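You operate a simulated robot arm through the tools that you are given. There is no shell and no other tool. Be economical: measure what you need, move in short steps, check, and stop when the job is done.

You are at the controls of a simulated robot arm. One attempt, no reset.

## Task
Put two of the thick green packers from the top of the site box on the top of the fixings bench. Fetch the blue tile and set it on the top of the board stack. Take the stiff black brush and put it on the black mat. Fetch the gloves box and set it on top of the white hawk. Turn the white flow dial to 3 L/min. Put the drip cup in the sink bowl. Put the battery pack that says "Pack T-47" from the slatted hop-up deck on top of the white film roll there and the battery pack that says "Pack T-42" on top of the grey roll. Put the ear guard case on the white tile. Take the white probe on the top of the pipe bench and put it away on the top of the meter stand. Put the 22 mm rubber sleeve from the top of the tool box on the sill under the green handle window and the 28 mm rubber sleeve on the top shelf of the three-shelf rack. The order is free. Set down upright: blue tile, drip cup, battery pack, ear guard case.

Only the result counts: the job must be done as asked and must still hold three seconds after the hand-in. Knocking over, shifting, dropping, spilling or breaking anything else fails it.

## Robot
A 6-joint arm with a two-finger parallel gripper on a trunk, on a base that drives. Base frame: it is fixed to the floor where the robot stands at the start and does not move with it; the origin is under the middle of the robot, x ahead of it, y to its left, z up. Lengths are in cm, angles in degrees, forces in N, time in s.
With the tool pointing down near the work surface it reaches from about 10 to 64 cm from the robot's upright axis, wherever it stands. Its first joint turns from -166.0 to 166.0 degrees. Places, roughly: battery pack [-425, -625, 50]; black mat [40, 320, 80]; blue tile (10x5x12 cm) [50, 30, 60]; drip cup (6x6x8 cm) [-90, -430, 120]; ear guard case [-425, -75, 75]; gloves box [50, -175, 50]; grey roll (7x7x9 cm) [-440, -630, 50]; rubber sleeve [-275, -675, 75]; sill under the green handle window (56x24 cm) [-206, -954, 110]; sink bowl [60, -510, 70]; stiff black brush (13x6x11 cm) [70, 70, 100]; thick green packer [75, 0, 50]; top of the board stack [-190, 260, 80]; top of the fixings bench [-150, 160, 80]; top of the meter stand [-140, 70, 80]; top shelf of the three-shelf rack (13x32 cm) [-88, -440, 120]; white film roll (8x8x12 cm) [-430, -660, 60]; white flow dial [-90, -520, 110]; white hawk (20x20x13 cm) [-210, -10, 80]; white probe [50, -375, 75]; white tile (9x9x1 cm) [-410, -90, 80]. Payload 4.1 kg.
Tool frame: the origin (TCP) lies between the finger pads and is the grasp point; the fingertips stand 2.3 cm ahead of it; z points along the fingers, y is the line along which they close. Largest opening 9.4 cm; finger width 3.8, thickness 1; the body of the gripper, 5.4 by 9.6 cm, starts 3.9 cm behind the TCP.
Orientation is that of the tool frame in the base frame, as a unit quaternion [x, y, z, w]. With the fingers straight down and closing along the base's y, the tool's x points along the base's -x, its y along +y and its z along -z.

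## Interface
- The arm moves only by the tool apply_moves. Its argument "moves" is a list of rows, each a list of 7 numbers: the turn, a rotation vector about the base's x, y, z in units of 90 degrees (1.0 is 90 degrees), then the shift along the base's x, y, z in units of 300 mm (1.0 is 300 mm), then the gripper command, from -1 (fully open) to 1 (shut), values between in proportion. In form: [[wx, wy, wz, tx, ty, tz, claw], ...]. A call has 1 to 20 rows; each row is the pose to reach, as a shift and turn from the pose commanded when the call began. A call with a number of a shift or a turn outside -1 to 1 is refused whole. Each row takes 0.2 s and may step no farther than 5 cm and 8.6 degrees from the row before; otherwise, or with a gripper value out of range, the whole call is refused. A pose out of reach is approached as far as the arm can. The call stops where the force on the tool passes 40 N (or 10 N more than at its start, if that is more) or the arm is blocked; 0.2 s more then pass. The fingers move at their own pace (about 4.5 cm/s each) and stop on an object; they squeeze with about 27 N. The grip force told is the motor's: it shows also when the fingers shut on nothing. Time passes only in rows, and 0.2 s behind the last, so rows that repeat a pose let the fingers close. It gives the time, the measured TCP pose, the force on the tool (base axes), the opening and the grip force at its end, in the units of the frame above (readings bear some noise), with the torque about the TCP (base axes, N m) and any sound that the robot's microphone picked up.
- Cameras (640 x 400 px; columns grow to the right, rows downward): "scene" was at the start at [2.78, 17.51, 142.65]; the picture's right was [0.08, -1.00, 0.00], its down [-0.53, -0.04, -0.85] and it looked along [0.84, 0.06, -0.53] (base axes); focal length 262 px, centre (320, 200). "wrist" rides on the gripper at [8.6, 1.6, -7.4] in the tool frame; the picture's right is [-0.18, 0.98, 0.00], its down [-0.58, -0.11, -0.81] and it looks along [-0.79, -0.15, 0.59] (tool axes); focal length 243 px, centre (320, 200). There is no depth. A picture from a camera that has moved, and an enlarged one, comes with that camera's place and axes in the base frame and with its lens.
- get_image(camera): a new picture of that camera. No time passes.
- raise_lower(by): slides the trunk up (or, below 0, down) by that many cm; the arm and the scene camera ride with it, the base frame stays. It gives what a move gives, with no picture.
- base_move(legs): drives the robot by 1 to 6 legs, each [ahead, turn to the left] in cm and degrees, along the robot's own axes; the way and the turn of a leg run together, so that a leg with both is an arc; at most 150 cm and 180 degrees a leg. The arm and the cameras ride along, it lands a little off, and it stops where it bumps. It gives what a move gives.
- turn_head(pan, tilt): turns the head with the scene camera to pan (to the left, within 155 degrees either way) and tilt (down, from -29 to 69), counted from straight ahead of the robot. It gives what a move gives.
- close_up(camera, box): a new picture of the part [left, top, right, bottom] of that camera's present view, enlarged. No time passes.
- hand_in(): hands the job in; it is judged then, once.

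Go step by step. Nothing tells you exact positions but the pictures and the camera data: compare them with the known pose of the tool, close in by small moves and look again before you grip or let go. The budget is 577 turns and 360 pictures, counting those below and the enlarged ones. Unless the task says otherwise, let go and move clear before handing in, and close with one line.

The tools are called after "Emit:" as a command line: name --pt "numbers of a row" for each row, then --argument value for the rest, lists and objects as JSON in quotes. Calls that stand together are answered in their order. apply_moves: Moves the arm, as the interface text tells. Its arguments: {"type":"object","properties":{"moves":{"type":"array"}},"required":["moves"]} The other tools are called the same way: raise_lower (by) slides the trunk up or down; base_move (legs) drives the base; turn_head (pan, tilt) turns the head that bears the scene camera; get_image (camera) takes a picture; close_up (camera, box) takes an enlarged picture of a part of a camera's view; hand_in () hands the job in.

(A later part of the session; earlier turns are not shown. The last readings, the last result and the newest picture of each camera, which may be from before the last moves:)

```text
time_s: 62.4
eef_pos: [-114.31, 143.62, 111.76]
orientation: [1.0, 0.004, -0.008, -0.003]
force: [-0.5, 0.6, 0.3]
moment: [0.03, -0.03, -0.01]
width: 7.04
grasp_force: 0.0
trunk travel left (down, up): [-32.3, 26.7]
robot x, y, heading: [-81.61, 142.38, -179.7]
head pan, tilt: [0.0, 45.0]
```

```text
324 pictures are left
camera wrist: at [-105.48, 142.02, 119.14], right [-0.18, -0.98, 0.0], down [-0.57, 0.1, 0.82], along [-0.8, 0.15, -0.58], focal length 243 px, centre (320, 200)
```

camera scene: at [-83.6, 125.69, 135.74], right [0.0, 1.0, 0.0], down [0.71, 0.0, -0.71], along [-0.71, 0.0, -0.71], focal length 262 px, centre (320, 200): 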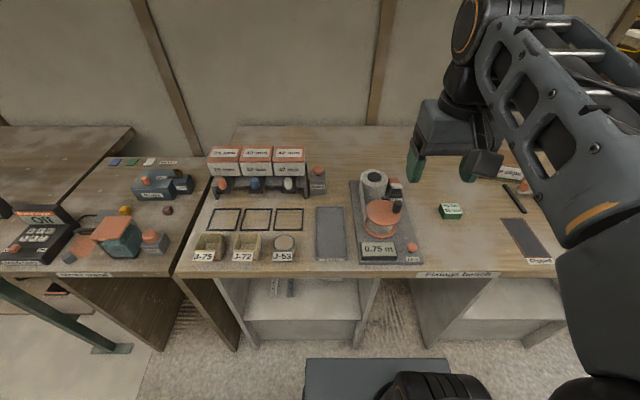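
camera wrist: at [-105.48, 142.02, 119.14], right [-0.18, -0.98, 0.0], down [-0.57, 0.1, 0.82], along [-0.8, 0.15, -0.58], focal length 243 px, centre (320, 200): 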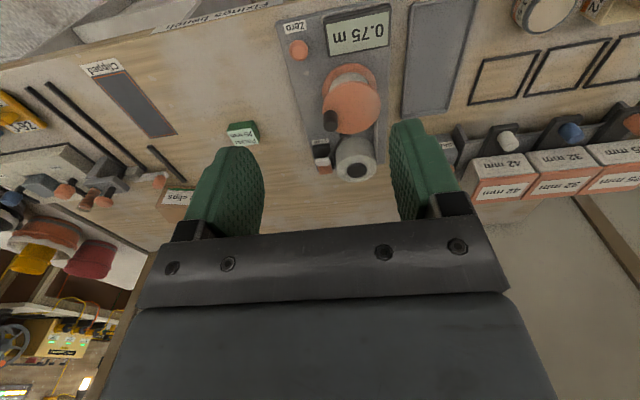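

The 25 mm packer stands on the bench. Back to the site box for the 20 mm packer.

Emit:
base_move --legs '[[-41, 0], [0, 90], [142, 0], [0, 89.7], [48, 0]]'

Emit:
raise_lower --by -25

Emit:
get_image --camera "wrist"

Emit:
get_image --camera "scene"

```text
time_s: 81.7
eef_pos: [42.85, 2.04, 111.87]
orientation: [-0.011, 1.0, -0.004, 0.007]
force: [0.4, -0.1, -0.6]
moment: [0.01, -0.03, -0.03]
width: 7.07
grasp_force: 0.0
trunk travel left (down, up): [-32.3, 26.7]
robot x, y, heading: [10.06, 2.9, 0.8]
head pan, tilt: [0.0, 45.0]
```

```text
time_s: 84.3
eef_pos: [42.75, 1.89, 86.9]
orientation: [-0.01, 1.0, -0.004, 0.008]
force: [-0.5, 0.5, 0.1]
moment: [0.0, -0.01, 0.01]
width: 7.03
grasp_force: 0.1
trunk travel left (down, up): [-7.3, 51.7]
robot x, y, heading: [9.69, 2.91, 1.0]
head pan, tilt: [0.0, 45.0]
```

```text
323 pictures are left
camera wrist: at [34.05, 3.46, 94.13], right [0.16, 0.99, 0.0], down [0.57, -0.09, 0.82], along [0.8, -0.14, -0.58], focal length 243 px, centre (320, 200)
```

wrist: 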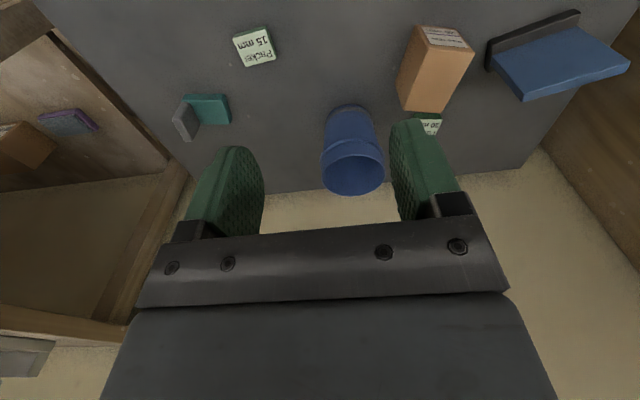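

```text
322 pictures are left
camera scene: at [11.62, 19.48, 110.74], right [0.02, -1.0, 0.0], down [-0.71, -0.01, -0.71], along [0.71, 0.01, -0.71], focal length 262 px, centre (320, 200)
```

scene: 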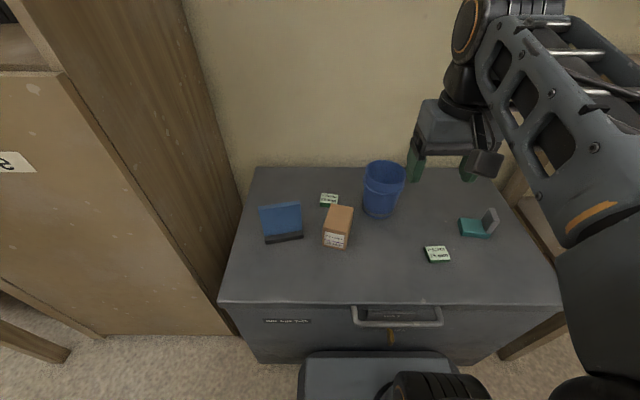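

The brown box stands in front of the 20 mm packer, so I'll turn the gripper by 90 degrees to keep the camera clear and approach from above.

Emit:
apply_moves --pt "0 0 -0.095 0.065 0.05 0 -0.5" --pt "0 0 -0.19 0.13 0.1 0 -0.5" --pt "0 0 -0.285 0.195 0.15 0 -0.5" --pt "0 0 -0.38 0.26 0.2 0 -0.5" --pt "0 0 -0.475 0.325 0.25 -0.05 -0.5" --pt "0 0 -0.57 0.39 0.3 -0.1 -0.5" --pt "0 0 -0.665 0.455 0.35 -0.15 -0.5" --pt "0 0 -0.76 0.52 0.4 -0.2 -0.5" --pt "0 0 -0.855 0.585 0.45 -0.25 -0.5" --pt "0 0 -0.95 0.65 0.5 -0.3 -0.5" --pt "0 0 -1.0 0.72 0.527 -0.35 -0.5" --pt "0 0 -1.0 0.757 0.527 -0.4 -0.5"

Emit:
get_image --camera "wrist"

Emit:
get_image --camera "scene"

```text
time_s: 86.9
eef_pos: [65.48, 17.88, 74.8]
orientation: [0.701, 0.713, -0.009, 0.003]
force: [-0.4, -0.2, 0.9]
moment: [-0.01, 0.0, 0.02]
width: 7.07
grasp_force: 0.1
trunk travel left (down, up): [-7.3, 51.7]
robot x, y, heading: [10.21, 2.86, 0.7]
head pan, tilt: [0.0, 45.0]
```

```text
321 pictures are left
camera wrist: at [67.0, 26.58, 82.17], right [0.99, -0.17, 0.0], down [-0.09, -0.57, 0.82], along [-0.14, -0.8, -0.58], focal length 243 px, centre (320, 200)
```

wrist: 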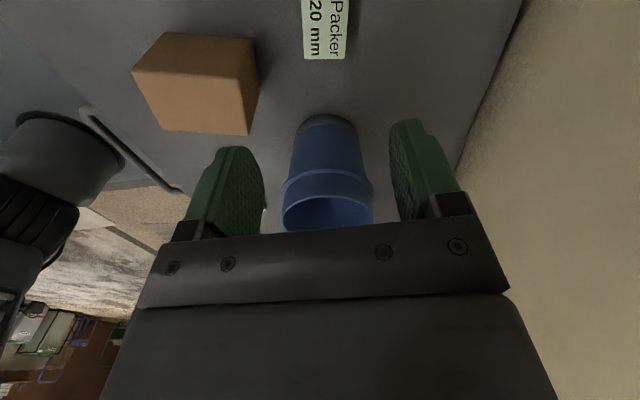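

```text
320 pictures are left
camera scene: at [11.62, 19.48, 110.74], right [0.02, -1.0, 0.0], down [-0.71, -0.01, -0.71], along [0.71, 0.01, -0.71], focal length 262 px, centre (320, 200)
```

scene: 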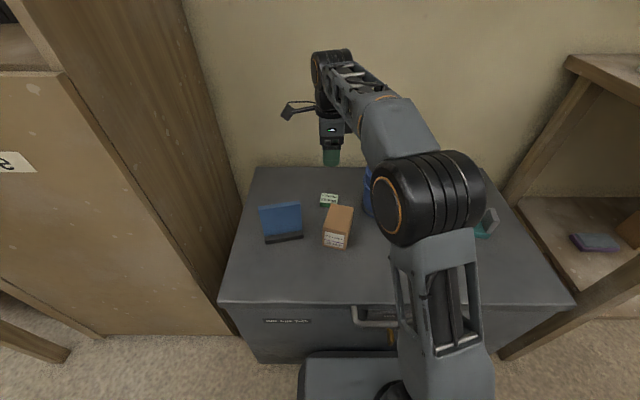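

Aligned over the 20 mm packer. Descending.

Emit:
apply_moves --pt "0 0 0 0 0 -0.15 -0.5" --pt "0 0 0 0 0 -0.3 -0.5" --pt "0 0 0 0 0 -0.42 -0.5" --pt "0 0 0 0 0 -0.5 -0.5"

Emit:
get_image --camera "wrist"

Emit:
close_up --camera "scene" --box '[270, 130, 400, 260]'

```text
time_s: 87.9
eef_pos: [65.59, 17.78, 59.94]
orientation: [0.7, 0.714, -0.008, 0.003]
force: [0.5, 0.1, 0.5]
moment: [0.03, -0.05, -0.02]
width: 7.05
grasp_force: 0.1
trunk travel left (down, up): [-7.3, 51.7]
robot x, y, heading: [9.73, 2.95, 0.9]
head pan, tilt: [0.0, 45.0]
```

```text
319 pictures are left
camera wrist: at [67.16, 26.56, 67.15], right [0.99, -0.17, 0.0], down [-0.09, -0.57, 0.82], along [-0.14, -0.8, -0.58], focal length 243 px, centre (320, 200)
```

wrist: 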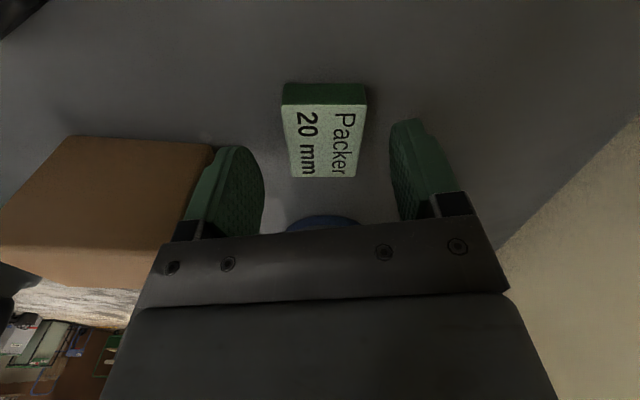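

```text
3.08 times, centred on (335, 195) of scene
camera zoom: at [11.61, 19.48, 110.74], right [0.02, -1.0, 0.0], down [-0.71, -0.01, -0.71], along [0.71, 0.01, -0.71], focal length 806 px, centre (274, 215)
```

zoom: 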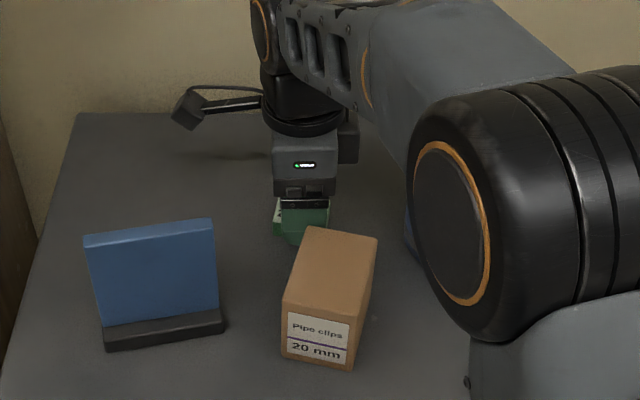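

Good alignment; box clearance about 2 cm. Down to the surface and close.

Emit:
apply_moves --pt "0 0 0 0.01 0.01 -0.04 -0.5" --pt "0 0 0 0.01 0.01 -0.066 -0.5" --pt "0 0 0 0.01 0.01 -0.066 1" --pt "0 0 0 0.01 0.01 -0.066 1" --pt "0 0 0 0.01 0.01 -0.066 1" --pt "0 0 0 0.01 0.01 -0.066 1" --pt "0 0 0 0.01 0.01 -0.066 1"

Emit:
get_image --camera "wrist"

```text
time_s: 89.5
eef_pos: [65.83, 18.13, 57.77]
orientation: [0.7, 0.714, -0.008, 0.004]
force: [0.1, 0.3, 0.7]
moment: [0.04, 0.01, 0.01]
width: 3.91
grasp_force: 26.7
trunk travel left (down, up): [-7.3, 51.7]
robot x, y, heading: [9.82, 2.86, 0.9]
head pan, tilt: [0.0, 45.0]
```

```text
317 pictures are left
camera wrist: at [67.43, 26.81, 65.15], right [0.99, -0.16, 0.0], down [-0.09, -0.57, 0.82], along [-0.14, -0.8, -0.58], focal length 243 px, centre (320, 200)
```

wrist: 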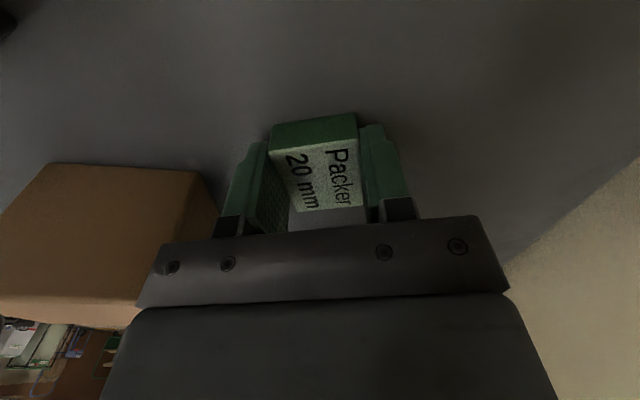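

Gripped. Lift, retract and turn back.

Emit:
apply_moves --pt "0 0 0 0 0 0.03 1" --pt "0 0 0 0 0 0.1 1" --pt "0 0 0 0 0 0.25 1" --pt "0 0 0 0 0 0.4 1" --pt "0 0 0 -0.05 -0.03 0.5 1" --pt "0 0 0.08 -0.12 -0.09 0.6 1" --pt "0 0 0.17 -0.19 -0.15 0.7 1" --pt "0 0 0.26 -0.26 -0.21 0.8 1" --pt "0 0 0.35 -0.33 -0.27 0.88 1" --pt "0 0 0.44 -0.4 -0.33 0.95 1" --pt "0 0 0.53 -0.47 -0.39 1 1" --pt "0 0 0.62 -0.54 -0.45 1 1" --pt "0 0 0.71 -0.61 -0.5 1 1" --pt "0 0 0.8 -0.68 -0.55 1 1" --pt "0 0 0.9 -0.75 -0.6 1 1" --pt "0 0 0.98 -0.8 -0.6 1 1"

Emit:
raise_lower --by 25

Emit:
base_move --legs '[[-50, -0.8], [0, 90], [142, 0], [0, 90], [41, 0]]'

Emit:
get_image --camera "wrist"

Emit:
get_image --camera "scene"

```text
refused: row 15 steps farther than a row can; nothing moved
```

```text
time_s: 92.1
eef_pos: [65.91, 18.01, 82.92]
orientation: [0.7, 0.714, -0.008, 0.004]
force: [0.0, -0.2, -1.0]
moment: [-0.01, -0.04, 0.02]
width: 3.9
grasp_force: 26.8
trunk travel left (down, up): [-32.3, 26.7]
robot x, y, heading: [10.01, 2.91, 0.8]
head pan, tilt: [0.0, 45.0]
```

```text
time_s: 110.6
eef_pos: [-115.24, 126.65, 82.94]
orientation: [0.728, -0.686, 0.007, -0.021]
force: [9.9, 1.3, 7.3]
moment: [0.14, 0.02, -0.23]
width: 3.92
grasp_force: 26.9
trunk travel left (down, up): [-32.3, 26.7]
robot x, y, heading: [-60.31, 144.78, -176.4]
head pan, tilt: [0.0, 45.0]
stopped in leg 5: the force on the tool passed its limit at 119 N (the readings are from after the stop); the commanded pose is now the measured one
```

```text
316 pictures are left
camera wrist: at [-116.51, 117.73, 90.14], right [-0.99, 0.13, -0.04], down [0.04, 0.57, 0.82], along [0.12, 0.81, -0.57], focal length 243 px, centre (320, 200)
```

wrist: 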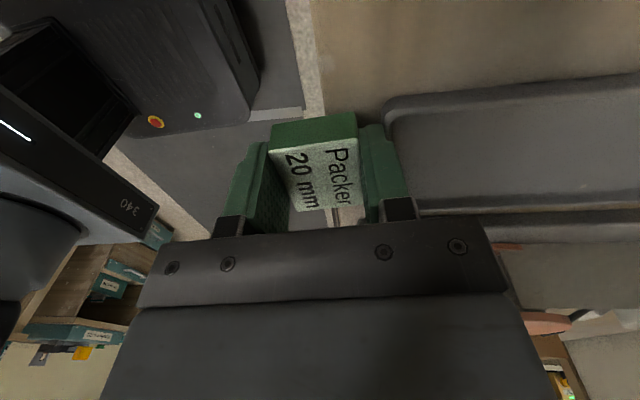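

```text
315 pictures are left
camera scene: at [-61.86, 127.56, 135.73], right [-0.06, 1.0, 0.0], down [0.7, 0.04, -0.71], along [-0.71, -0.04, -0.71], focal length 262 px, centre (320, 200)
```

scene: 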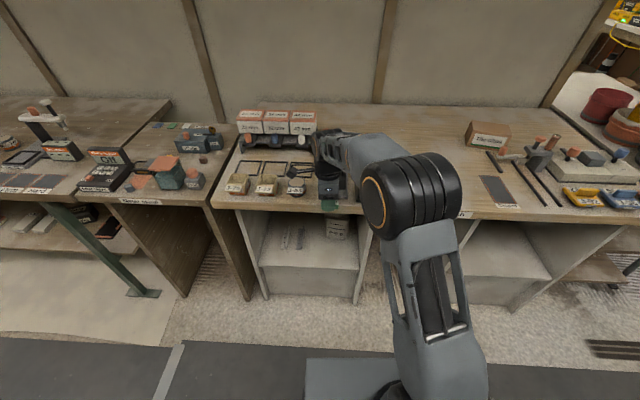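

A refused row left the arm stretched out, and I bumped something at the bench edge. I'll back away and check for any damage.

Emit:
base_move --legs '[[-20, 0]]'

Emit:
get_image --camera "scene"

Emit:
close_up --camera "scene" --box '[180, 60, 480, 250]'

```text
time_s: 112.2
eef_pos: [-96.39, 127.61, 82.94]
orientation: [0.728, -0.685, 0.007, -0.022]
force: [-0.5, -0.3, -1.1]
moment: [-0.02, 0.0, -0.02]
width: 3.91
grasp_force: 26.6
trunk travel left (down, up): [-32.3, 26.7]
robot x, y, heading: [-42.07, 145.62, -176.5]
head pan, tilt: [0.0, 45.0]
```

```text
314 pictures are left
camera scene: at [-43.11, 128.71, 135.74], right [-0.06, 1.0, 0.0], down [0.71, 0.05, -0.71], along [-0.71, -0.05, -0.71], focal length 262 px, centre (320, 200)
```

scene: 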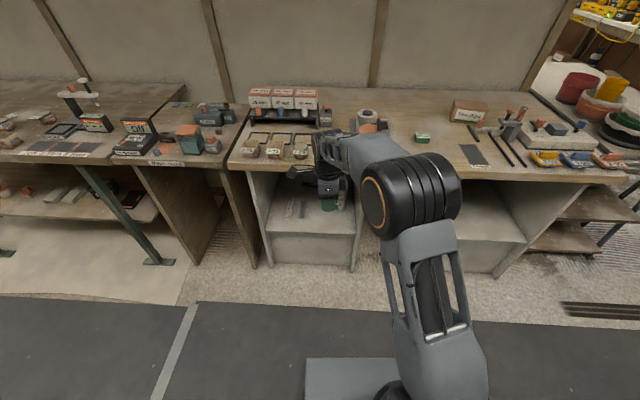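

```text
2.11 times, centred on (330, 155) of scene
camera zoom: at [-43.11, 128.71, 135.74], right [-0.06, 1.0, 0.0], down [0.71, 0.05, -0.71], along [-0.71, -0.05, -0.71], focal length 552 px, centre (299, 295)
```

zoom: 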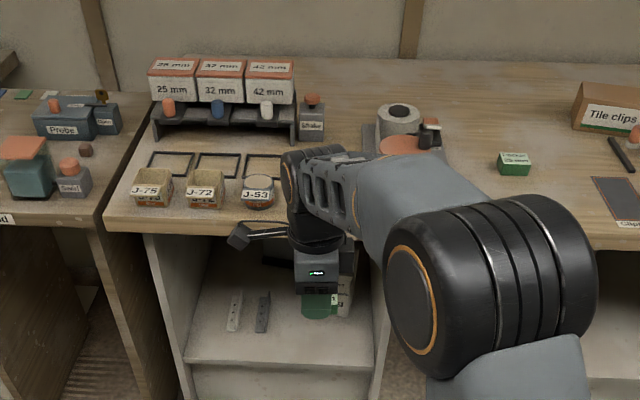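

Nothing looks knocked over so far. I'll raise and retract the arm properly, then look again without the arm in the way.

Emit:
apply_moves --pt "0 0 0 0 0 0.15 1" --pt "0 0 0 0.02 0 0.3 1" --pt "0 0 0.09 0.1 0.05 0.4 1" --pt "0 0 0.18 0.18 0.1 0.5 1" --pt "0 0 0.27 0.26 0.15 0.6 1" --pt "0 0 0.36 0.34 0.2 0.7 1" --pt "0 0 0.45 0.42 0.25 0.8 1" --pt "0 0 0.54 0.5 0.3 0.9 1" --pt "0 0 0.63 0.58 0.37 1 1" --pt "0 0 0.72 0.64 0.45 1 1" --pt "0 0 0.81 0.68 0.53 1 1" --pt "0 0 0.9 0.7 0.58 1 1" --pt "0 0 0.96 0.7 0.6 1 1"

Emit:
get_image --camera "scene"

```text
time_s: 115.0
eef_pos: [-75.31, 145.71, 113.09]
orientation: [1.0, -0.001, -0.01, -0.02]
force: [-0.3, -0.5, -0.7]
moment: [-0.02, -0.02, -0.03]
width: 3.9
grasp_force: 27.0
trunk travel left (down, up): [-32.3, 26.7]
robot x, y, heading: [-41.87, 146.01, -176.1]
head pan, tilt: [0.0, 45.0]
```

```text
312 pictures are left
camera scene: at [-43.08, 128.72, 135.74], right [-0.06, 1.0, 0.0], down [0.71, 0.05, -0.71], along [-0.71, -0.05, -0.71], focal length 262 px, centre (320, 200)
```

scene: 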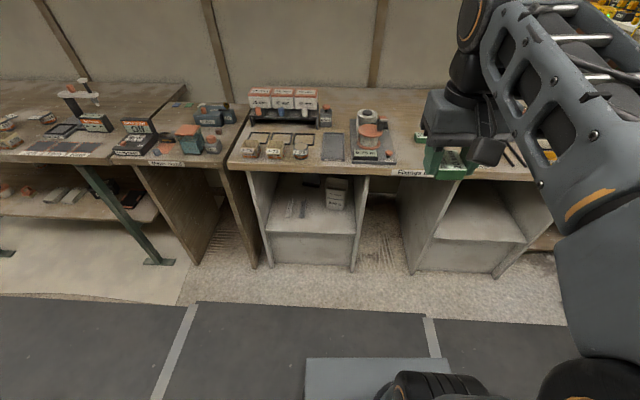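

Arm retracted. Moving up to the bench again with a heading fix.

Emit:
base_move --legs '[[40, -3.8]]'

Emit:
get_image --camera "scene"

```text
time_s: 117.5
eef_pos: [-115.19, 146.23, 113.04]
orientation: [0.999, -0.03, -0.008, -0.021]
force: [0.2, -0.7, -0.9]
moment: [-0.02, 0.04, 0.0]
width: 3.93
grasp_force: 27.1
trunk travel left (down, up): [-32.3, 26.7]
robot x, y, heading: [-81.78, 144.04, -179.9]
head pan, tilt: [0.0, 45.0]
```

```text
311 pictures are left
camera scene: at [-84.12, 127.44, 135.74], right [0.0, 1.0, 0.0], down [0.71, 0.0, -0.71], along [-0.71, 0.0, -0.71], focal length 262 px, centre (320, 200)
```

scene: 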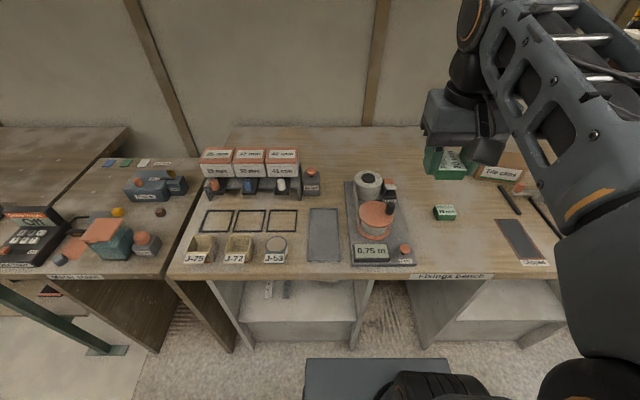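

Everything on the bench sits exactly as before. I'll place the second packer in front of the first, at (-122.5,162), correcting a small tilt on the way.

Emit:
apply_moves --pt "-0.01 -0.004 0.01 -0.06 0.13 0 1" --pt "-0.027 -0.0095 0.038 -0.12 0.26 0 1" --pt "-0.027 -0.0095 0.038 -0.18 0.39 0 1" --pt "-0.027 -0.0095 0.038 -0.243 0.52 0 1" --pt "-0.027 -0.0095 0.038 -0.243 0.527 -0.15 1" --pt "-0.027 -0.0095 0.038 -0.243 0.527 -0.3 1" --pt "-0.027 -0.0095 0.038 -0.243 0.527 -0.45 1" --pt "-0.027 -0.0095 0.038 -0.243 0.527 -0.6 1" --pt "-0.027 -0.0095 0.038 -0.243 0.527 -0.75 1" --pt "-0.027 -0.0095 0.038 -0.243 0.527 -0.9 1" --pt "-0.027 -0.0095 0.038 -0.243 0.527 -0.95 1"

Emit:
get_image --camera "wrist"

Emit:
get_image --camera "scene"

```text
time_s: 119.9
eef_pos: [-122.35, 161.84, 84.17]
orientation: [1.0, -0.001, -0.001, 0.001]
force: [-0.3, -0.3, 0.4]
moment: [0.02, 0.03, 0.02]
width: 3.92
grasp_force: 26.7
trunk travel left (down, up): [-32.3, 26.7]
robot x, y, heading: [-82.36, 144.04, -179.9]
head pan, tilt: [0.0, 45.0]
```

```text
310 pictures are left
camera wrist: at [-113.76, 160.28, 91.57], right [-0.19, -0.98, 0.0], down [-0.58, 0.11, 0.81], along [-0.79, 0.15, -0.59], focal length 243 px, centre (320, 200)
```

wrist: 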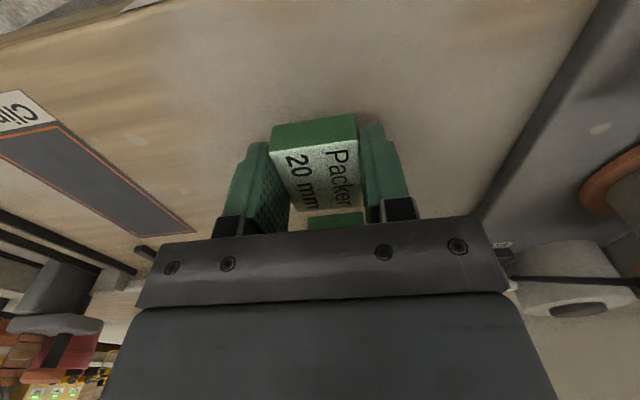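

```text
309 pictures are left
camera scene: at [-84.13, 127.45, 135.74], right [0.0, 1.0, 0.0], down [0.71, 0.0, -0.71], along [-0.71, 0.0, -0.71], focal length 262 px, centre (320, 200)
```

scene: 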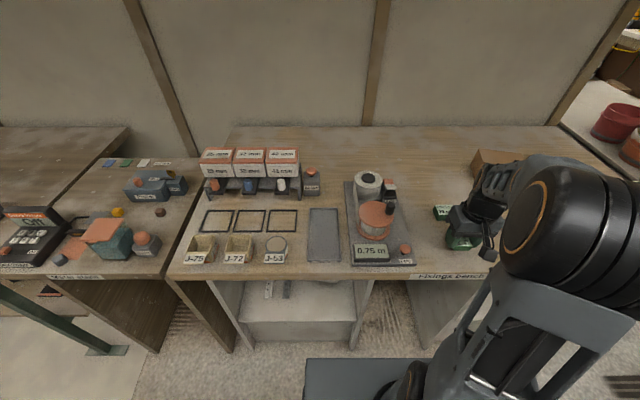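

Clear. Lower the last bit, release, and retreat.

Emit:
apply_moves --pt "0 0 0 0 0 -0.03 1" --pt "0 0 0 0 0 -0.055 1" --pt "0 0 0 0 0 -0.055 -0.4" --pt "0 0 0 0 0 -0.055 -0.4" --pt "0 0 0 0 0 -0.055 -0.4" --pt "0 0 0 0 0 0.05 -0.4" --pt "0 0 0 0 0 0.2 -0.4" --pt "0 0 0 0 0 0.35 -0.4" --pt "0 0 0 0 0 0.5 -0.4" --pt "0 0 0 0.05 -0.09 0.6 -0.4" --pt "0 0 0 0.1 -0.18 0.7 -0.4" --pt "0 0 0 0.15 -0.27 0.8 -0.4" --pt "0 0 0 0.2 -0.36 0.9 -0.4" --pt "0 0 0 0.25 -0.45 1 -0.4" --pt "0 0 0 0.3 -0.54 1 -0.4"

Emit:
get_image --camera "scene"

```text
time_s: 123.1
eef_pos: [-113.18, 145.9, 114.41]
orientation: [1.0, -0.001, -0.001, 0.001]
force: [0.8, 0.2, -0.3]
moment: [0.0, 0.0, -0.05]
width: 6.58
grasp_force: 0.0
trunk travel left (down, up): [-32.3, 26.7]
robot x, y, heading: [-81.97, 144.22, -179.6]
head pan, tilt: [0.0, 45.0]
```

```text
308 pictures are left
camera scene: at [-84.12, 127.44, 135.74], right [0.0, 1.0, 0.0], down [0.71, 0.0, -0.71], along [-0.71, 0.0, -0.71], focal length 262 px, centre (320, 200)
```

scene: 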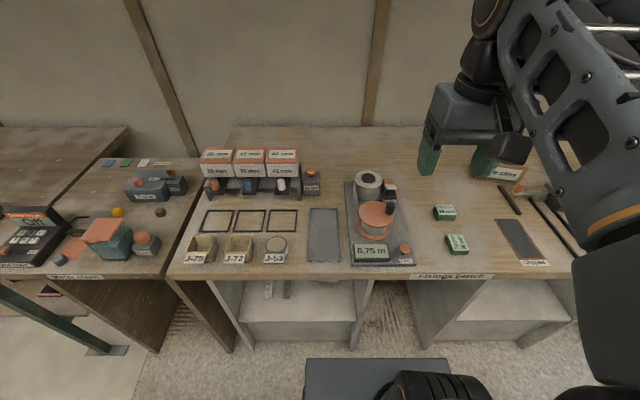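

Both packers are on the bench. While here I'll look at the board stack to the right before fetching the blue tile.

Emit:
turn_head --pan -45 --tilt 25

Emit:
get_image --camera "scene"

```text
time_s: 124.2
eef_pos: [-113.23, 145.87, 114.47]
orientation: [1.0, 0.0, -0.002, 0.002]
force: [0.5, -0.5, 0.1]
moment: [-0.02, 0.01, 0.0]
width: 6.58
grasp_force: 0.0
trunk travel left (down, up): [-32.3, 26.7]
robot x, y, heading: [-82.28, 144.29, -179.6]
head pan, tilt: [-45.0, 25.0]
```

```text
307 pictures are left
camera scene: at [-82.53, 133.95, 138.79], right [0.7, 0.71, 0.0], down [0.3, -0.3, -0.91], along [-0.64, 0.64, -0.42], focal length 262 px, centre (320, 200)
```

scene: 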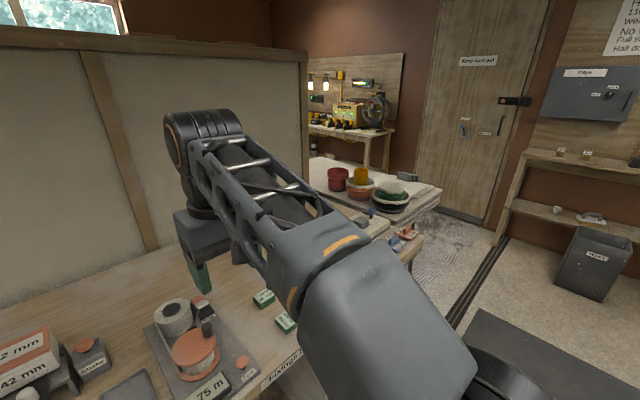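

Board stack seen beyond the bench, with cups on it. Now back to the site box for the blue tile.

Emit:
turn_head --pan 0 --tilt 45

Emit:
base_move --legs '[[-41, 0], [0, 89.7], [140, 0], [0, 89.7], [49, 0]]'

Emit:
get_image --camera "scene"

```text
time_s: 125.3
eef_pos: [-113.16, 145.94, 114.48]
orientation: [1.0, -0.001, -0.001, 0.001]
force: [0.6, 0.7, -0.6]
moment: [0.0, 0.01, 0.01]
width: 6.57
grasp_force: 0.1
trunk travel left (down, up): [-32.3, 26.7]
robot x, y, heading: [-81.95, 144.33, -180.2]
head pan, tilt: [0.0, 45.0]
```

```text
time_s: 144.4
eef_pos: [41.39, 9.53, 114.46]
orientation: [-0.012, 1.0, 0.001, 0.002]
force: [-1.0, -0.3, -0.4]
moment: [0.0, -0.01, 0.0]
width: 6.59
grasp_force: 0.0
trunk travel left (down, up): [-32.3, 26.7]
robot x, y, heading: [9.78, 10.17, 1.8]
head pan, tilt: [0.0, 45.0]
```

```text
306 pictures are left
camera scene: at [11.47, 27.03, 135.74], right [0.03, -1.0, 0.0], down [-0.71, -0.02, -0.71], along [0.71, 0.02, -0.71], focal length 262 px, centre (320, 200)
```

scene: 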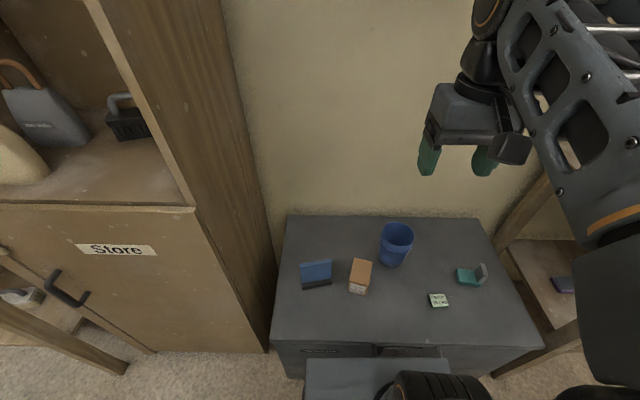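

Emit:
raise_lower --by -22

Emit:
close_up --camera "scene" --box '[250, 180, 410, 280]'

Emit:
get_image --camera "wrist"

```text
time_s: 146.8
eef_pos: [41.36, 9.53, 92.47]
orientation: [-0.013, 1.0, 0.002, 0.002]
force: [0.0, -0.8, 0.5]
moment: [-0.04, -0.01, 0.03]
width: 6.58
grasp_force: 0.1
trunk travel left (down, up): [-10.3, 48.7]
robot x, y, heading: [10.18, 10.44, 1.8]
head pan, tilt: [0.0, 45.0]
```

```text
4.00 times, centred on (330, 230) of scene
camera zoom: at [11.47, 27.03, 113.74], right [0.03, -1.0, 0.0], down [-0.71, -0.02, -0.71], along [0.71, 0.02, -0.71], focal length 1048 px, centre (280, 80)
```

zoom: 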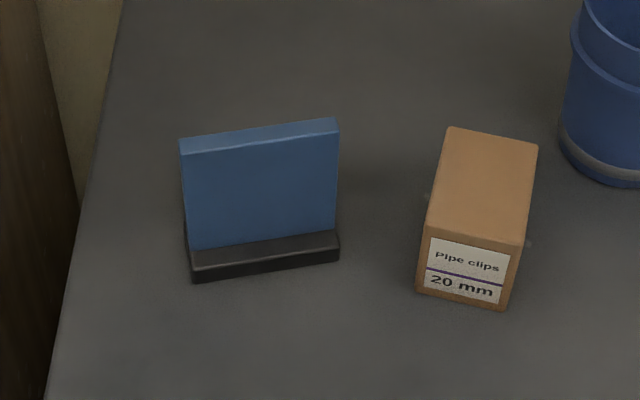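

```text
304 pictures are left
camera wrist: at [32.67, 10.88, 99.83], right [0.16, 0.99, 0.0], down [0.58, -0.1, 0.81], along [0.8, -0.13, -0.59], focal length 243 px, centre (320, 200)
```

wrist: 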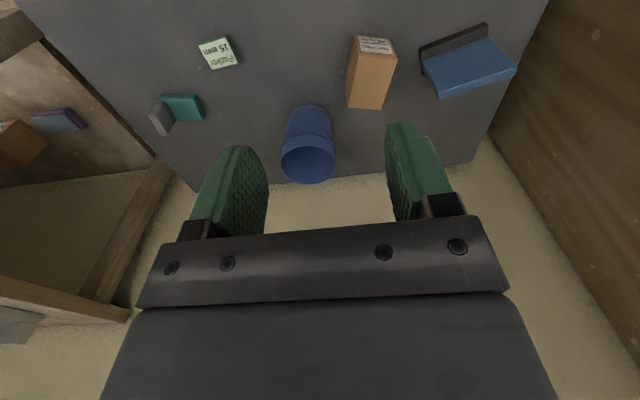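

The tile is a plate in a black foot, at about (53.3,29.5), turned 10°, its top near z 67. I'll swing the gripper round to close across it.

Emit:
apply_moves --pt "0 0 0.095 0.04 0.065 -0.03 -0.5" --pt "0 0 0.19 0.08 0.13 -0.06 -0.5" --pt "0 0 0.285 0.12 0.195 -0.09 -0.5" --pt "0 0 0.38 0.16 0.26 -0.12 -0.5" --pt "0 0 0.475 0.2 0.325 -0.15 -0.5" --pt "0 0 0.57 0.24 0.39 -0.18 -0.5" --pt "0 0 0.665 0.28 0.455 -0.21 -0.5" --pt "0 0 0.76 0.32 0.52 -0.24 -0.5" --pt "0 0 0.855 0.36 0.585 -0.27 -0.5" --pt "0 0 0.95 0.397 0.65 -0.3 -0.5" --pt "0 0 1.0 0.397 0.667 -0.35 -0.5"

Emit:
get_image --camera "scene"

```text
time_s: 149.2
eef_pos: [53.26, 29.66, 81.91]
orientation: [0.717, -0.697, -0.002, -0.001]
force: [0.3, 0.1, 0.0]
moment: [-0.03, 0.03, 0.01]
width: 7.03
grasp_force: 0.0
trunk travel left (down, up): [-10.3, 48.7]
robot x, y, heading: [9.71, 10.57, 1.9]
head pan, tilt: [0.0, 45.0]
```

```text
303 pictures are left
camera scene: at [11.47, 27.03, 113.74], right [0.03, -1.0, 0.0], down [-0.71, -0.02, -0.71], along [0.71, 0.02, -0.71], focal length 262 px, centre (320, 200)
```

scene: 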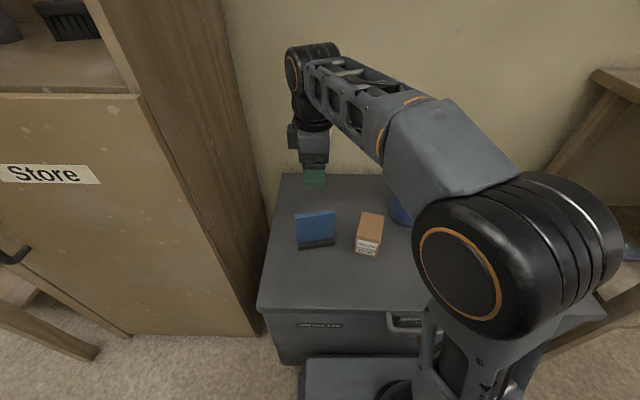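

Emit:
apply_moves --pt "0 0 0.05 0 0 -0.12 -0.5" --pt "0 0 0.09 0 0 -0.24 -0.5" --pt "0 0 0.1 0 0 -0.3 -0.5"

Emit:
get_image --camera "wrist"

Emit:
close_up --camera "scene" --box '[250, 130, 410, 260]'

```text
time_s: 149.9
eef_pos: [53.23, 29.86, 72.86]
orientation: [0.769, -0.639, -0.002, -0.001]
force: [-0.2, 0.3, -0.4]
moment: [-0.03, 0.0, 0.01]
width: 7.05
grasp_force: 0.0
trunk travel left (down, up): [-10.3, 48.7]
robot x, y, heading: [10.29, 10.37, 1.8]
head pan, tilt: [0.0, 45.0]
```

```text
302 pictures are left
camera wrist: at [53.31, 20.9, 80.19], right [-1.0, 0.0, 0.0], down [0.0, 0.59, 0.81], along [0.0, 0.81, -0.59], focal length 243 px, centre (320, 200)
```

wrist: 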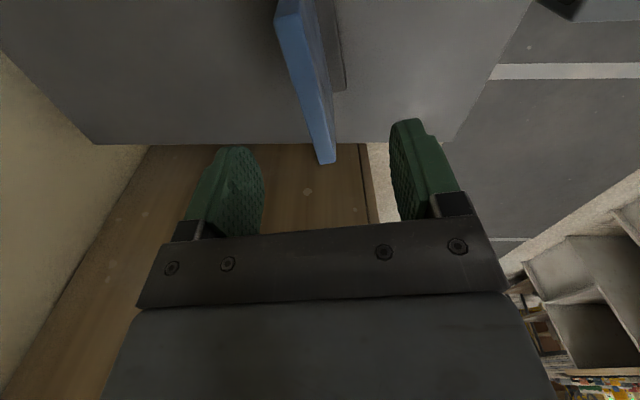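

```text
3.08 times, centred on (330, 195) of scene
camera zoom: at [11.47, 27.03, 113.74], right [0.03, -1.0, 0.0], down [-0.71, -0.02, -0.71], along [0.71, 0.02, -0.71], focal length 806 px, centre (289, 215)
```

zoom: 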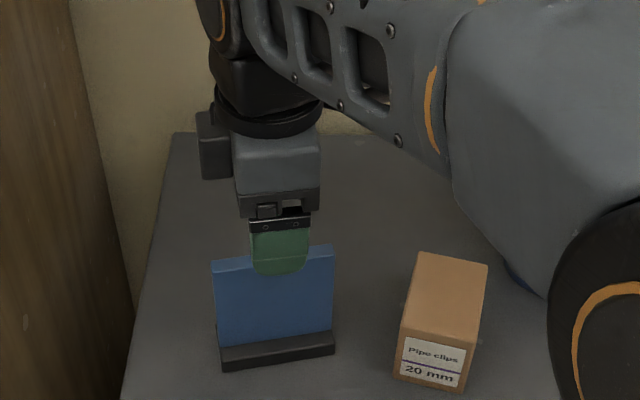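

Aligned with the plate. Descend and grip.

Emit:
apply_moves --pt "0 0 0 0.013 -0.02 -0.1 -0.5" --pt "0 0 0 0.013 -0.02 -0.18 -0.5" --pt "0 0 0 0.013 -0.02 -0.255 -0.5" --pt "0 0 0 0.013 -0.02 -0.255 1" --pt "0 0 0 0.013 -0.02 -0.255 1" --pt "0 0 0 0.013 -0.02 -0.255 1" --pt "0 0 0 0.013 -0.02 -0.255 1" --pt "0 0 0 0.013 -0.02 -0.255 1" --pt "0 0 0 0.013 -0.02 -0.255 1"

Emit:
get_image --camera "wrist"

Emit:
close_up --camera "scene" --box '[250, 130, 410, 260]'

```text
time_s: 151.9
eef_pos: [53.77, 28.95, 65.39]
orientation: [0.769, -0.64, -0.002, 0.0]
force: [0.1, -0.2, -0.3]
moment: [-0.07, -0.13, 0.02]
width: 1.4
grasp_force: 26.9
trunk travel left (down, up): [-10.3, 48.7]
robot x, y, heading: [9.99, 10.44, 2.0]
head pan, tilt: [0.0, 45.0]
```

```text
300 pictures are left
camera wrist: at [53.76, 20.09, 72.73], right [-1.0, 0.0, 0.0], down [0.0, 0.59, 0.81], along [0.0, 0.81, -0.59], focal length 243 px, centre (320, 200)
```

wrist: 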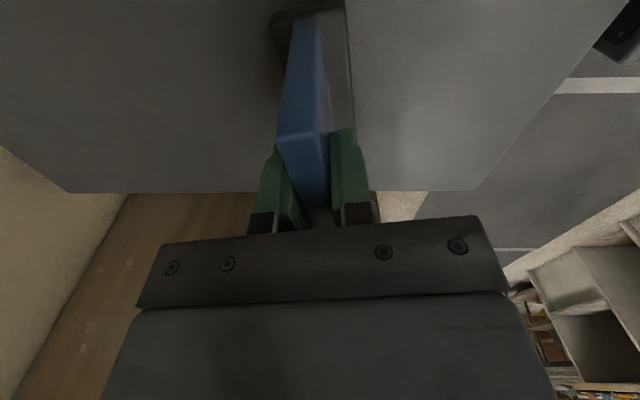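

```text
3.08 times, centred on (330, 195) of scene
camera zoom: at [11.49, 27.04, 113.74], right [0.03, -1.0, 0.0], down [-0.71, -0.02, -0.71], along [0.71, 0.02, -0.71], focal length 806 px, centre (289, 215)
```

zoom: 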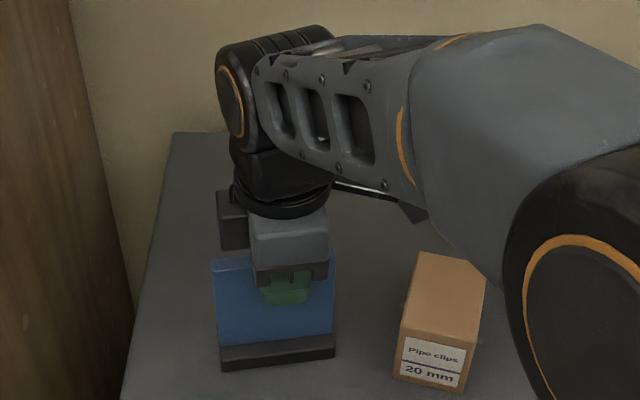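

The plate is gripped (1.4 cm). Lift slowly, then retract.

Emit:
apply_moves --pt "0 0 0 0 0 0.03 1" --pt "0 0 0 0 0 0.1 1" --pt "0 0 0 0 0 0.22 1" --pt "0 0 0 0 0 0.35 1" --pt "0 0 0 0 0 0.5 1" --pt "0 0 0 -0.05 -0.05 0.6 1" --pt "0 0 0 -0.12 -0.12 0.7 1" --pt "0 0 0 -0.2 -0.2 0.8 1" --pt "0 0 0 -0.28 -0.28 0.9 1" --pt "0 0 0 -0.36 -0.36 0.95 1" --pt "0 0 0 -0.43 -0.46 0.95 1" --pt "0 0 0 -0.48 -0.55 0.95 1"

Emit:
get_image --camera "wrist"

```text
time_s: 154.6
eef_pos: [39.15, 12.36, 93.58]
orientation: [0.768, -0.64, -0.003, 0.0]
force: [0.1, 0.1, -3.9]
moment: [-0.05, -0.01, -0.01]
width: 1.42
grasp_force: 27.3
trunk travel left (down, up): [-10.3, 48.7]
robot x, y, heading: [9.65, 10.39, 1.4]
head pan, tilt: [0.0, 45.0]
```

```text
298 pictures are left
camera wrist: at [39.21, 3.47, 101.07], right [-1.0, 0.0, 0.0], down [0.0, 0.59, 0.81], along [0.0, 0.81, -0.59], focal length 243 px, centre (320, 200)
```

wrist: 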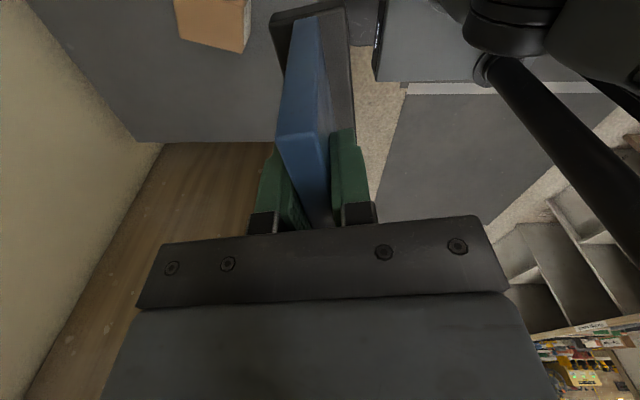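

Held well. Raise the trunk and drive toward the board stack.

Emit:
raise_lower --by 32

Emit:
base_move --legs '[[-50, 0], [0, 88.3], [150, 0], [80, 0], [0, 90]]'

Emit:
get_image --camera "scene"

Emit:
get_image --camera "wrist"

```text
time_s: 157.7
eef_pos: [39.27, 12.49, 125.65]
orientation: [0.769, -0.639, -0.002, 0.0]
force: [-0.7, 0.5, -2.1]
moment: [-0.02, 0.01, -0.01]
width: 1.4
grasp_force: 26.9
trunk travel left (down, up): [-42.3, 16.7]
robot x, y, heading: [10.12, 10.3, 1.7]
head pan, tilt: [0.0, 45.0]
```

```text
time_s: 179.0
eef_pos: [-54.65, 241.02, 125.84]
orientation: [0.674, 0.739, 0.001, 0.002]
force: [0.3, -0.9, -3.2]
moment: [-0.04, 0.03, -0.03]
width: 1.36
grasp_force: 27.5
trunk travel left (down, up): [-42.3, 16.7]
robot x, y, heading: [-25.24, 240.17, 176.5]
head pan, tilt: [0.0, 45.0]
```

```text
297 pictures are left
camera scene: at [-28.65, 223.63, 145.74], right [0.06, 1.0, 0.0], down [0.71, -0.04, -0.71], along [-0.71, 0.04, -0.71], focal length 262 px, centre (320, 200)
```

scene: 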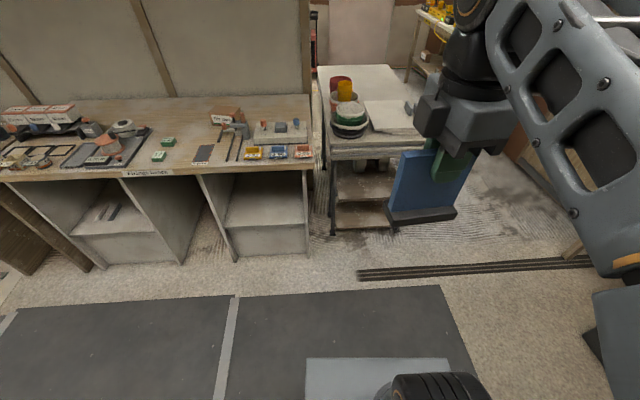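

```text
296 pictures are left
camera wrist: at [-53.78, 249.73, 133.07], right [1.0, -0.09, 0.0], down [-0.06, -0.59, 0.81], along [-0.07, -0.8, -0.59], focal length 243 px, centre (320, 200)
```

wrist: 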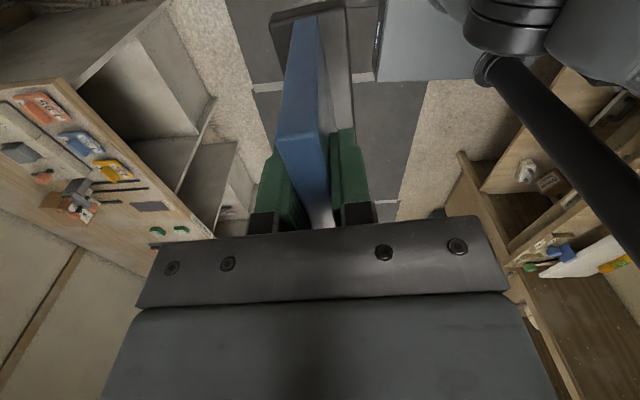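

The board stack stands ahead-right with cups on its left. I'll drive closer and look.

Emit:
base_move --legs '[[0, -11.5], [52, 0], [0, 15]]'

Emit:
get_image --camera "scene"

```text
time_s: 183.6
eef_pos: [-103.54, 252.62, 125.72]
orientation: [0.654, 0.757, 0.001, 0.002]
force: [-0.1, -0.1, -2.9]
moment: [0.05, 0.05, 0.0]
width: 1.37
grasp_force: 27.0
trunk travel left (down, up): [-42.3, 16.7]
robot x, y, heading: [-74.6, 253.66, 179.5]
head pan, tilt: [0.0, 45.0]
```

```text
295 pictures are left
camera scene: at [-76.75, 236.65, 145.74], right [0.01, 1.0, 0.0], down [0.71, -0.01, -0.71], along [-0.71, 0.01, -0.71], focal length 262 px, centre (320, 200)
```

scene: 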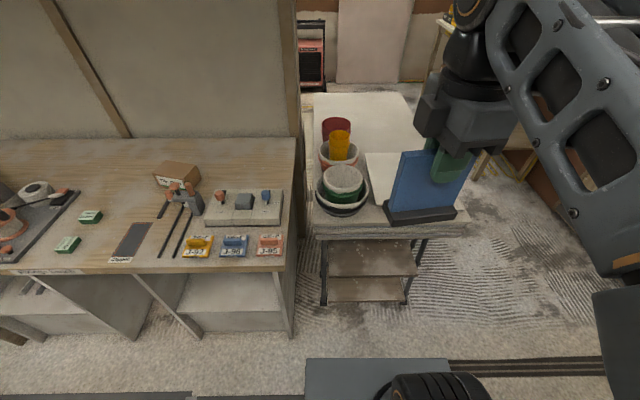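

The tile blocks the view; I'll swing the arm right a bit.

Emit:
apply_moves --pt "0 0 0 0.05 0.15 0 1" --pt "0 0 0 0.1 0.3 0 1" --pt "0 0 0 0.15 0.45 0 1" --pt "0 0 0 0.2 0.6 0 1" --pt "0 0 0 0.2 0.75 0 1"

Emit:
close_up --camera "scene" --box '[280, 80, 520, 250]'

```text
time_s: 184.8
eef_pos: [-97.55, 275.66, 126.01]
orientation: [0.654, 0.756, 0.0, 0.003]
force: [0.1, 0.4, -3.1]
moment: [0.0, 0.01, -0.01]
width: 1.36
grasp_force: 26.2
trunk travel left (down, up): [-42.3, 16.7]
robot x, y, heading: [-74.34, 253.09, 179.4]
head pan, tilt: [0.0, 45.0]
```

```text
2.35 times, centred on (400, 165) of scene
camera zoom: at [-76.76, 236.73, 145.75], right [0.01, 1.0, 0.0], down [0.71, -0.01, -0.71], along [-0.71, 0.01, -0.71], focal length 617 px, centre (132, 282)
```

zoom: 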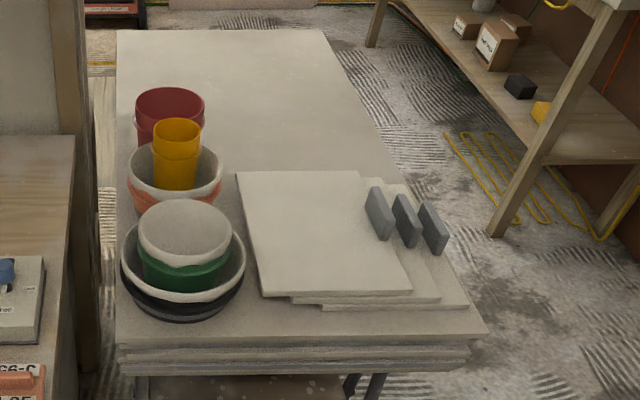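

Loose boards cover the front; the free top is behind them, around (-178,265), reachable from the stack's right side. I'll go round via y≈325.

Emit:
base_move --legs '[[0, -90], [72, 0]]'

Emit:
turn_head --pan 70 --tilt 35

Emit:
get_image --camera "scene"

Emit:
turn_head --pan 0 --tilt 35

Emit:
get_image --camera "scene"

```text
time_s: 192.7
eef_pos: [-50.48, 348.51, 125.98]
orientation: [0.997, 0.071, -0.001, 0.003]
force: [0.0, 0.6, -2.6]
moment: [0.02, -0.02, -0.03]
width: 1.39
grasp_force: 26.9
trunk travel left (down, up): [-42.3, 16.7]
robot x, y, heading: [-72.64, 325.36, 89.6]
head pan, tilt: [0.0, 45.0]
```

```text
time_s: 194.1
eef_pos: [-50.51, 348.51, 126.08]
orientation: [0.997, 0.071, -0.002, 0.001]
force: [1.0, 0.3, -2.6]
moment: [0.02, -0.03, 0.04]
width: 1.37
grasp_force: 26.6
trunk travel left (down, up): [-42.3, 16.7]
robot x, y, heading: [-72.52, 324.97, 89.6]
head pan, tilt: [70.0, 35.0]
```

```text
293 pictures are left
camera scene: at [-97.75, 322.46, 147.22], right [0.35, 0.94, 0.0], down [0.54, -0.2, -0.82], along [-0.77, 0.29, -0.57], focal length 262 px, centre (320, 200)
```

scene: 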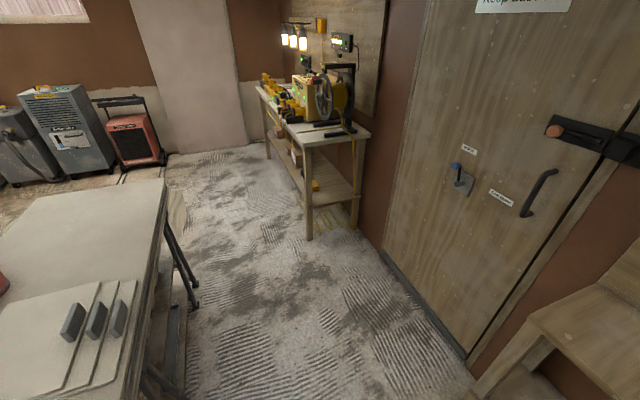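

```text
time_s: 195.5
eef_pos: [-50.35, 348.66, 126.02]
orientation: [0.997, 0.071, -0.001, 0.002]
force: [-0.1, 0.1, -2.8]
moment: [-0.01, 0.0, 0.03]
width: 1.36
grasp_force: 27.0
trunk travel left (down, up): [-42.3, 16.7]
robot x, y, heading: [-72.41, 325.4, 89.6]
head pan, tilt: [0.0, 35.0]
```

```text
292 pictures are left
camera scene: at [-89.43, 328.17, 147.22], right [1.0, -0.01, 0.0], down [0.0, -0.57, -0.82], along [0.01, 0.82, -0.57], focal length 262 px, centre (320, 200)
```

scene: 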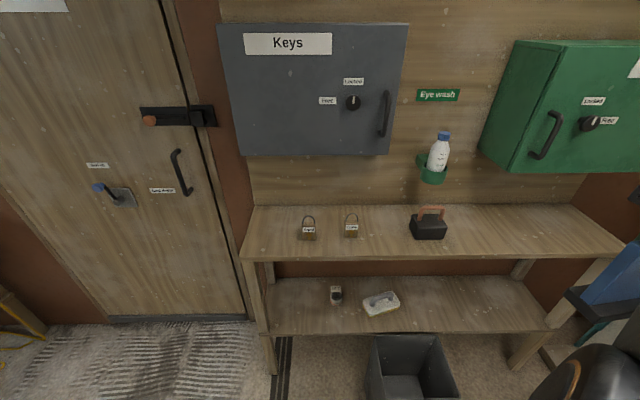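

The aisle beside the stack is clear. Drive to about (-174,325) and face the stack.

Emit:
base_move --legs '[[0, 90.4], [102, 0], [0, 90]]'

Emit:
turn_head --pan 0 --tilt 45

Emit:
get_image --camera "scene"

```text
time_s: 208.3
eef_pos: [-190.23, 299.91, 125.97]
orientation: [-0.103, 0.995, 0.002, 0.002]
force: [-1.4, -0.6, -3.6]
moment: [0.01, 0.02, 0.01]
width: 1.4
grasp_force: 26.9
trunk travel left (down, up): [-42.3, 16.7]
robot x, y, heading: [-169.12, 324.46, -86.9]
head pan, tilt: [0.0, 35.0]
```

```text
time_s: 209.0
eef_pos: [-190.24, 299.87, 125.89]
orientation: [-0.102, 0.995, 0.003, 0.002]
force: [0.7, -0.7, -3.3]
moment: [0.03, 0.07, -0.01]
width: 1.43
grasp_force: 26.7
trunk travel left (down, up): [-42.3, 16.7]
robot x, y, heading: [-169.72, 324.37, -86.8]
head pan, tilt: [0.0, 45.0]
```

```text
291 pictures are left
camera scene: at [-152.9, 323.0, 145.74], right [-1.0, -0.05, 0.0], down [-0.04, 0.71, -0.71], along [0.04, -0.71, -0.71], focal length 262 px, centre (320, 200)
```

scene: 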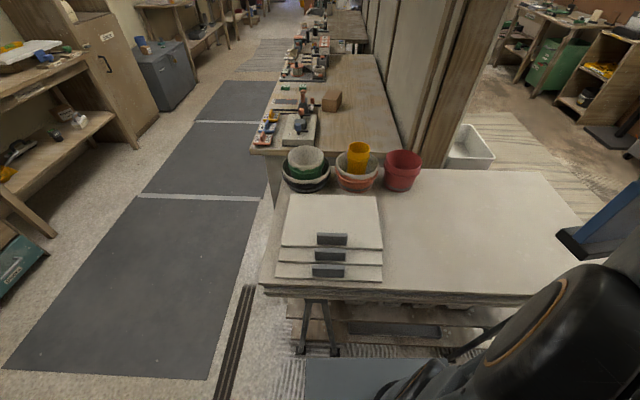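

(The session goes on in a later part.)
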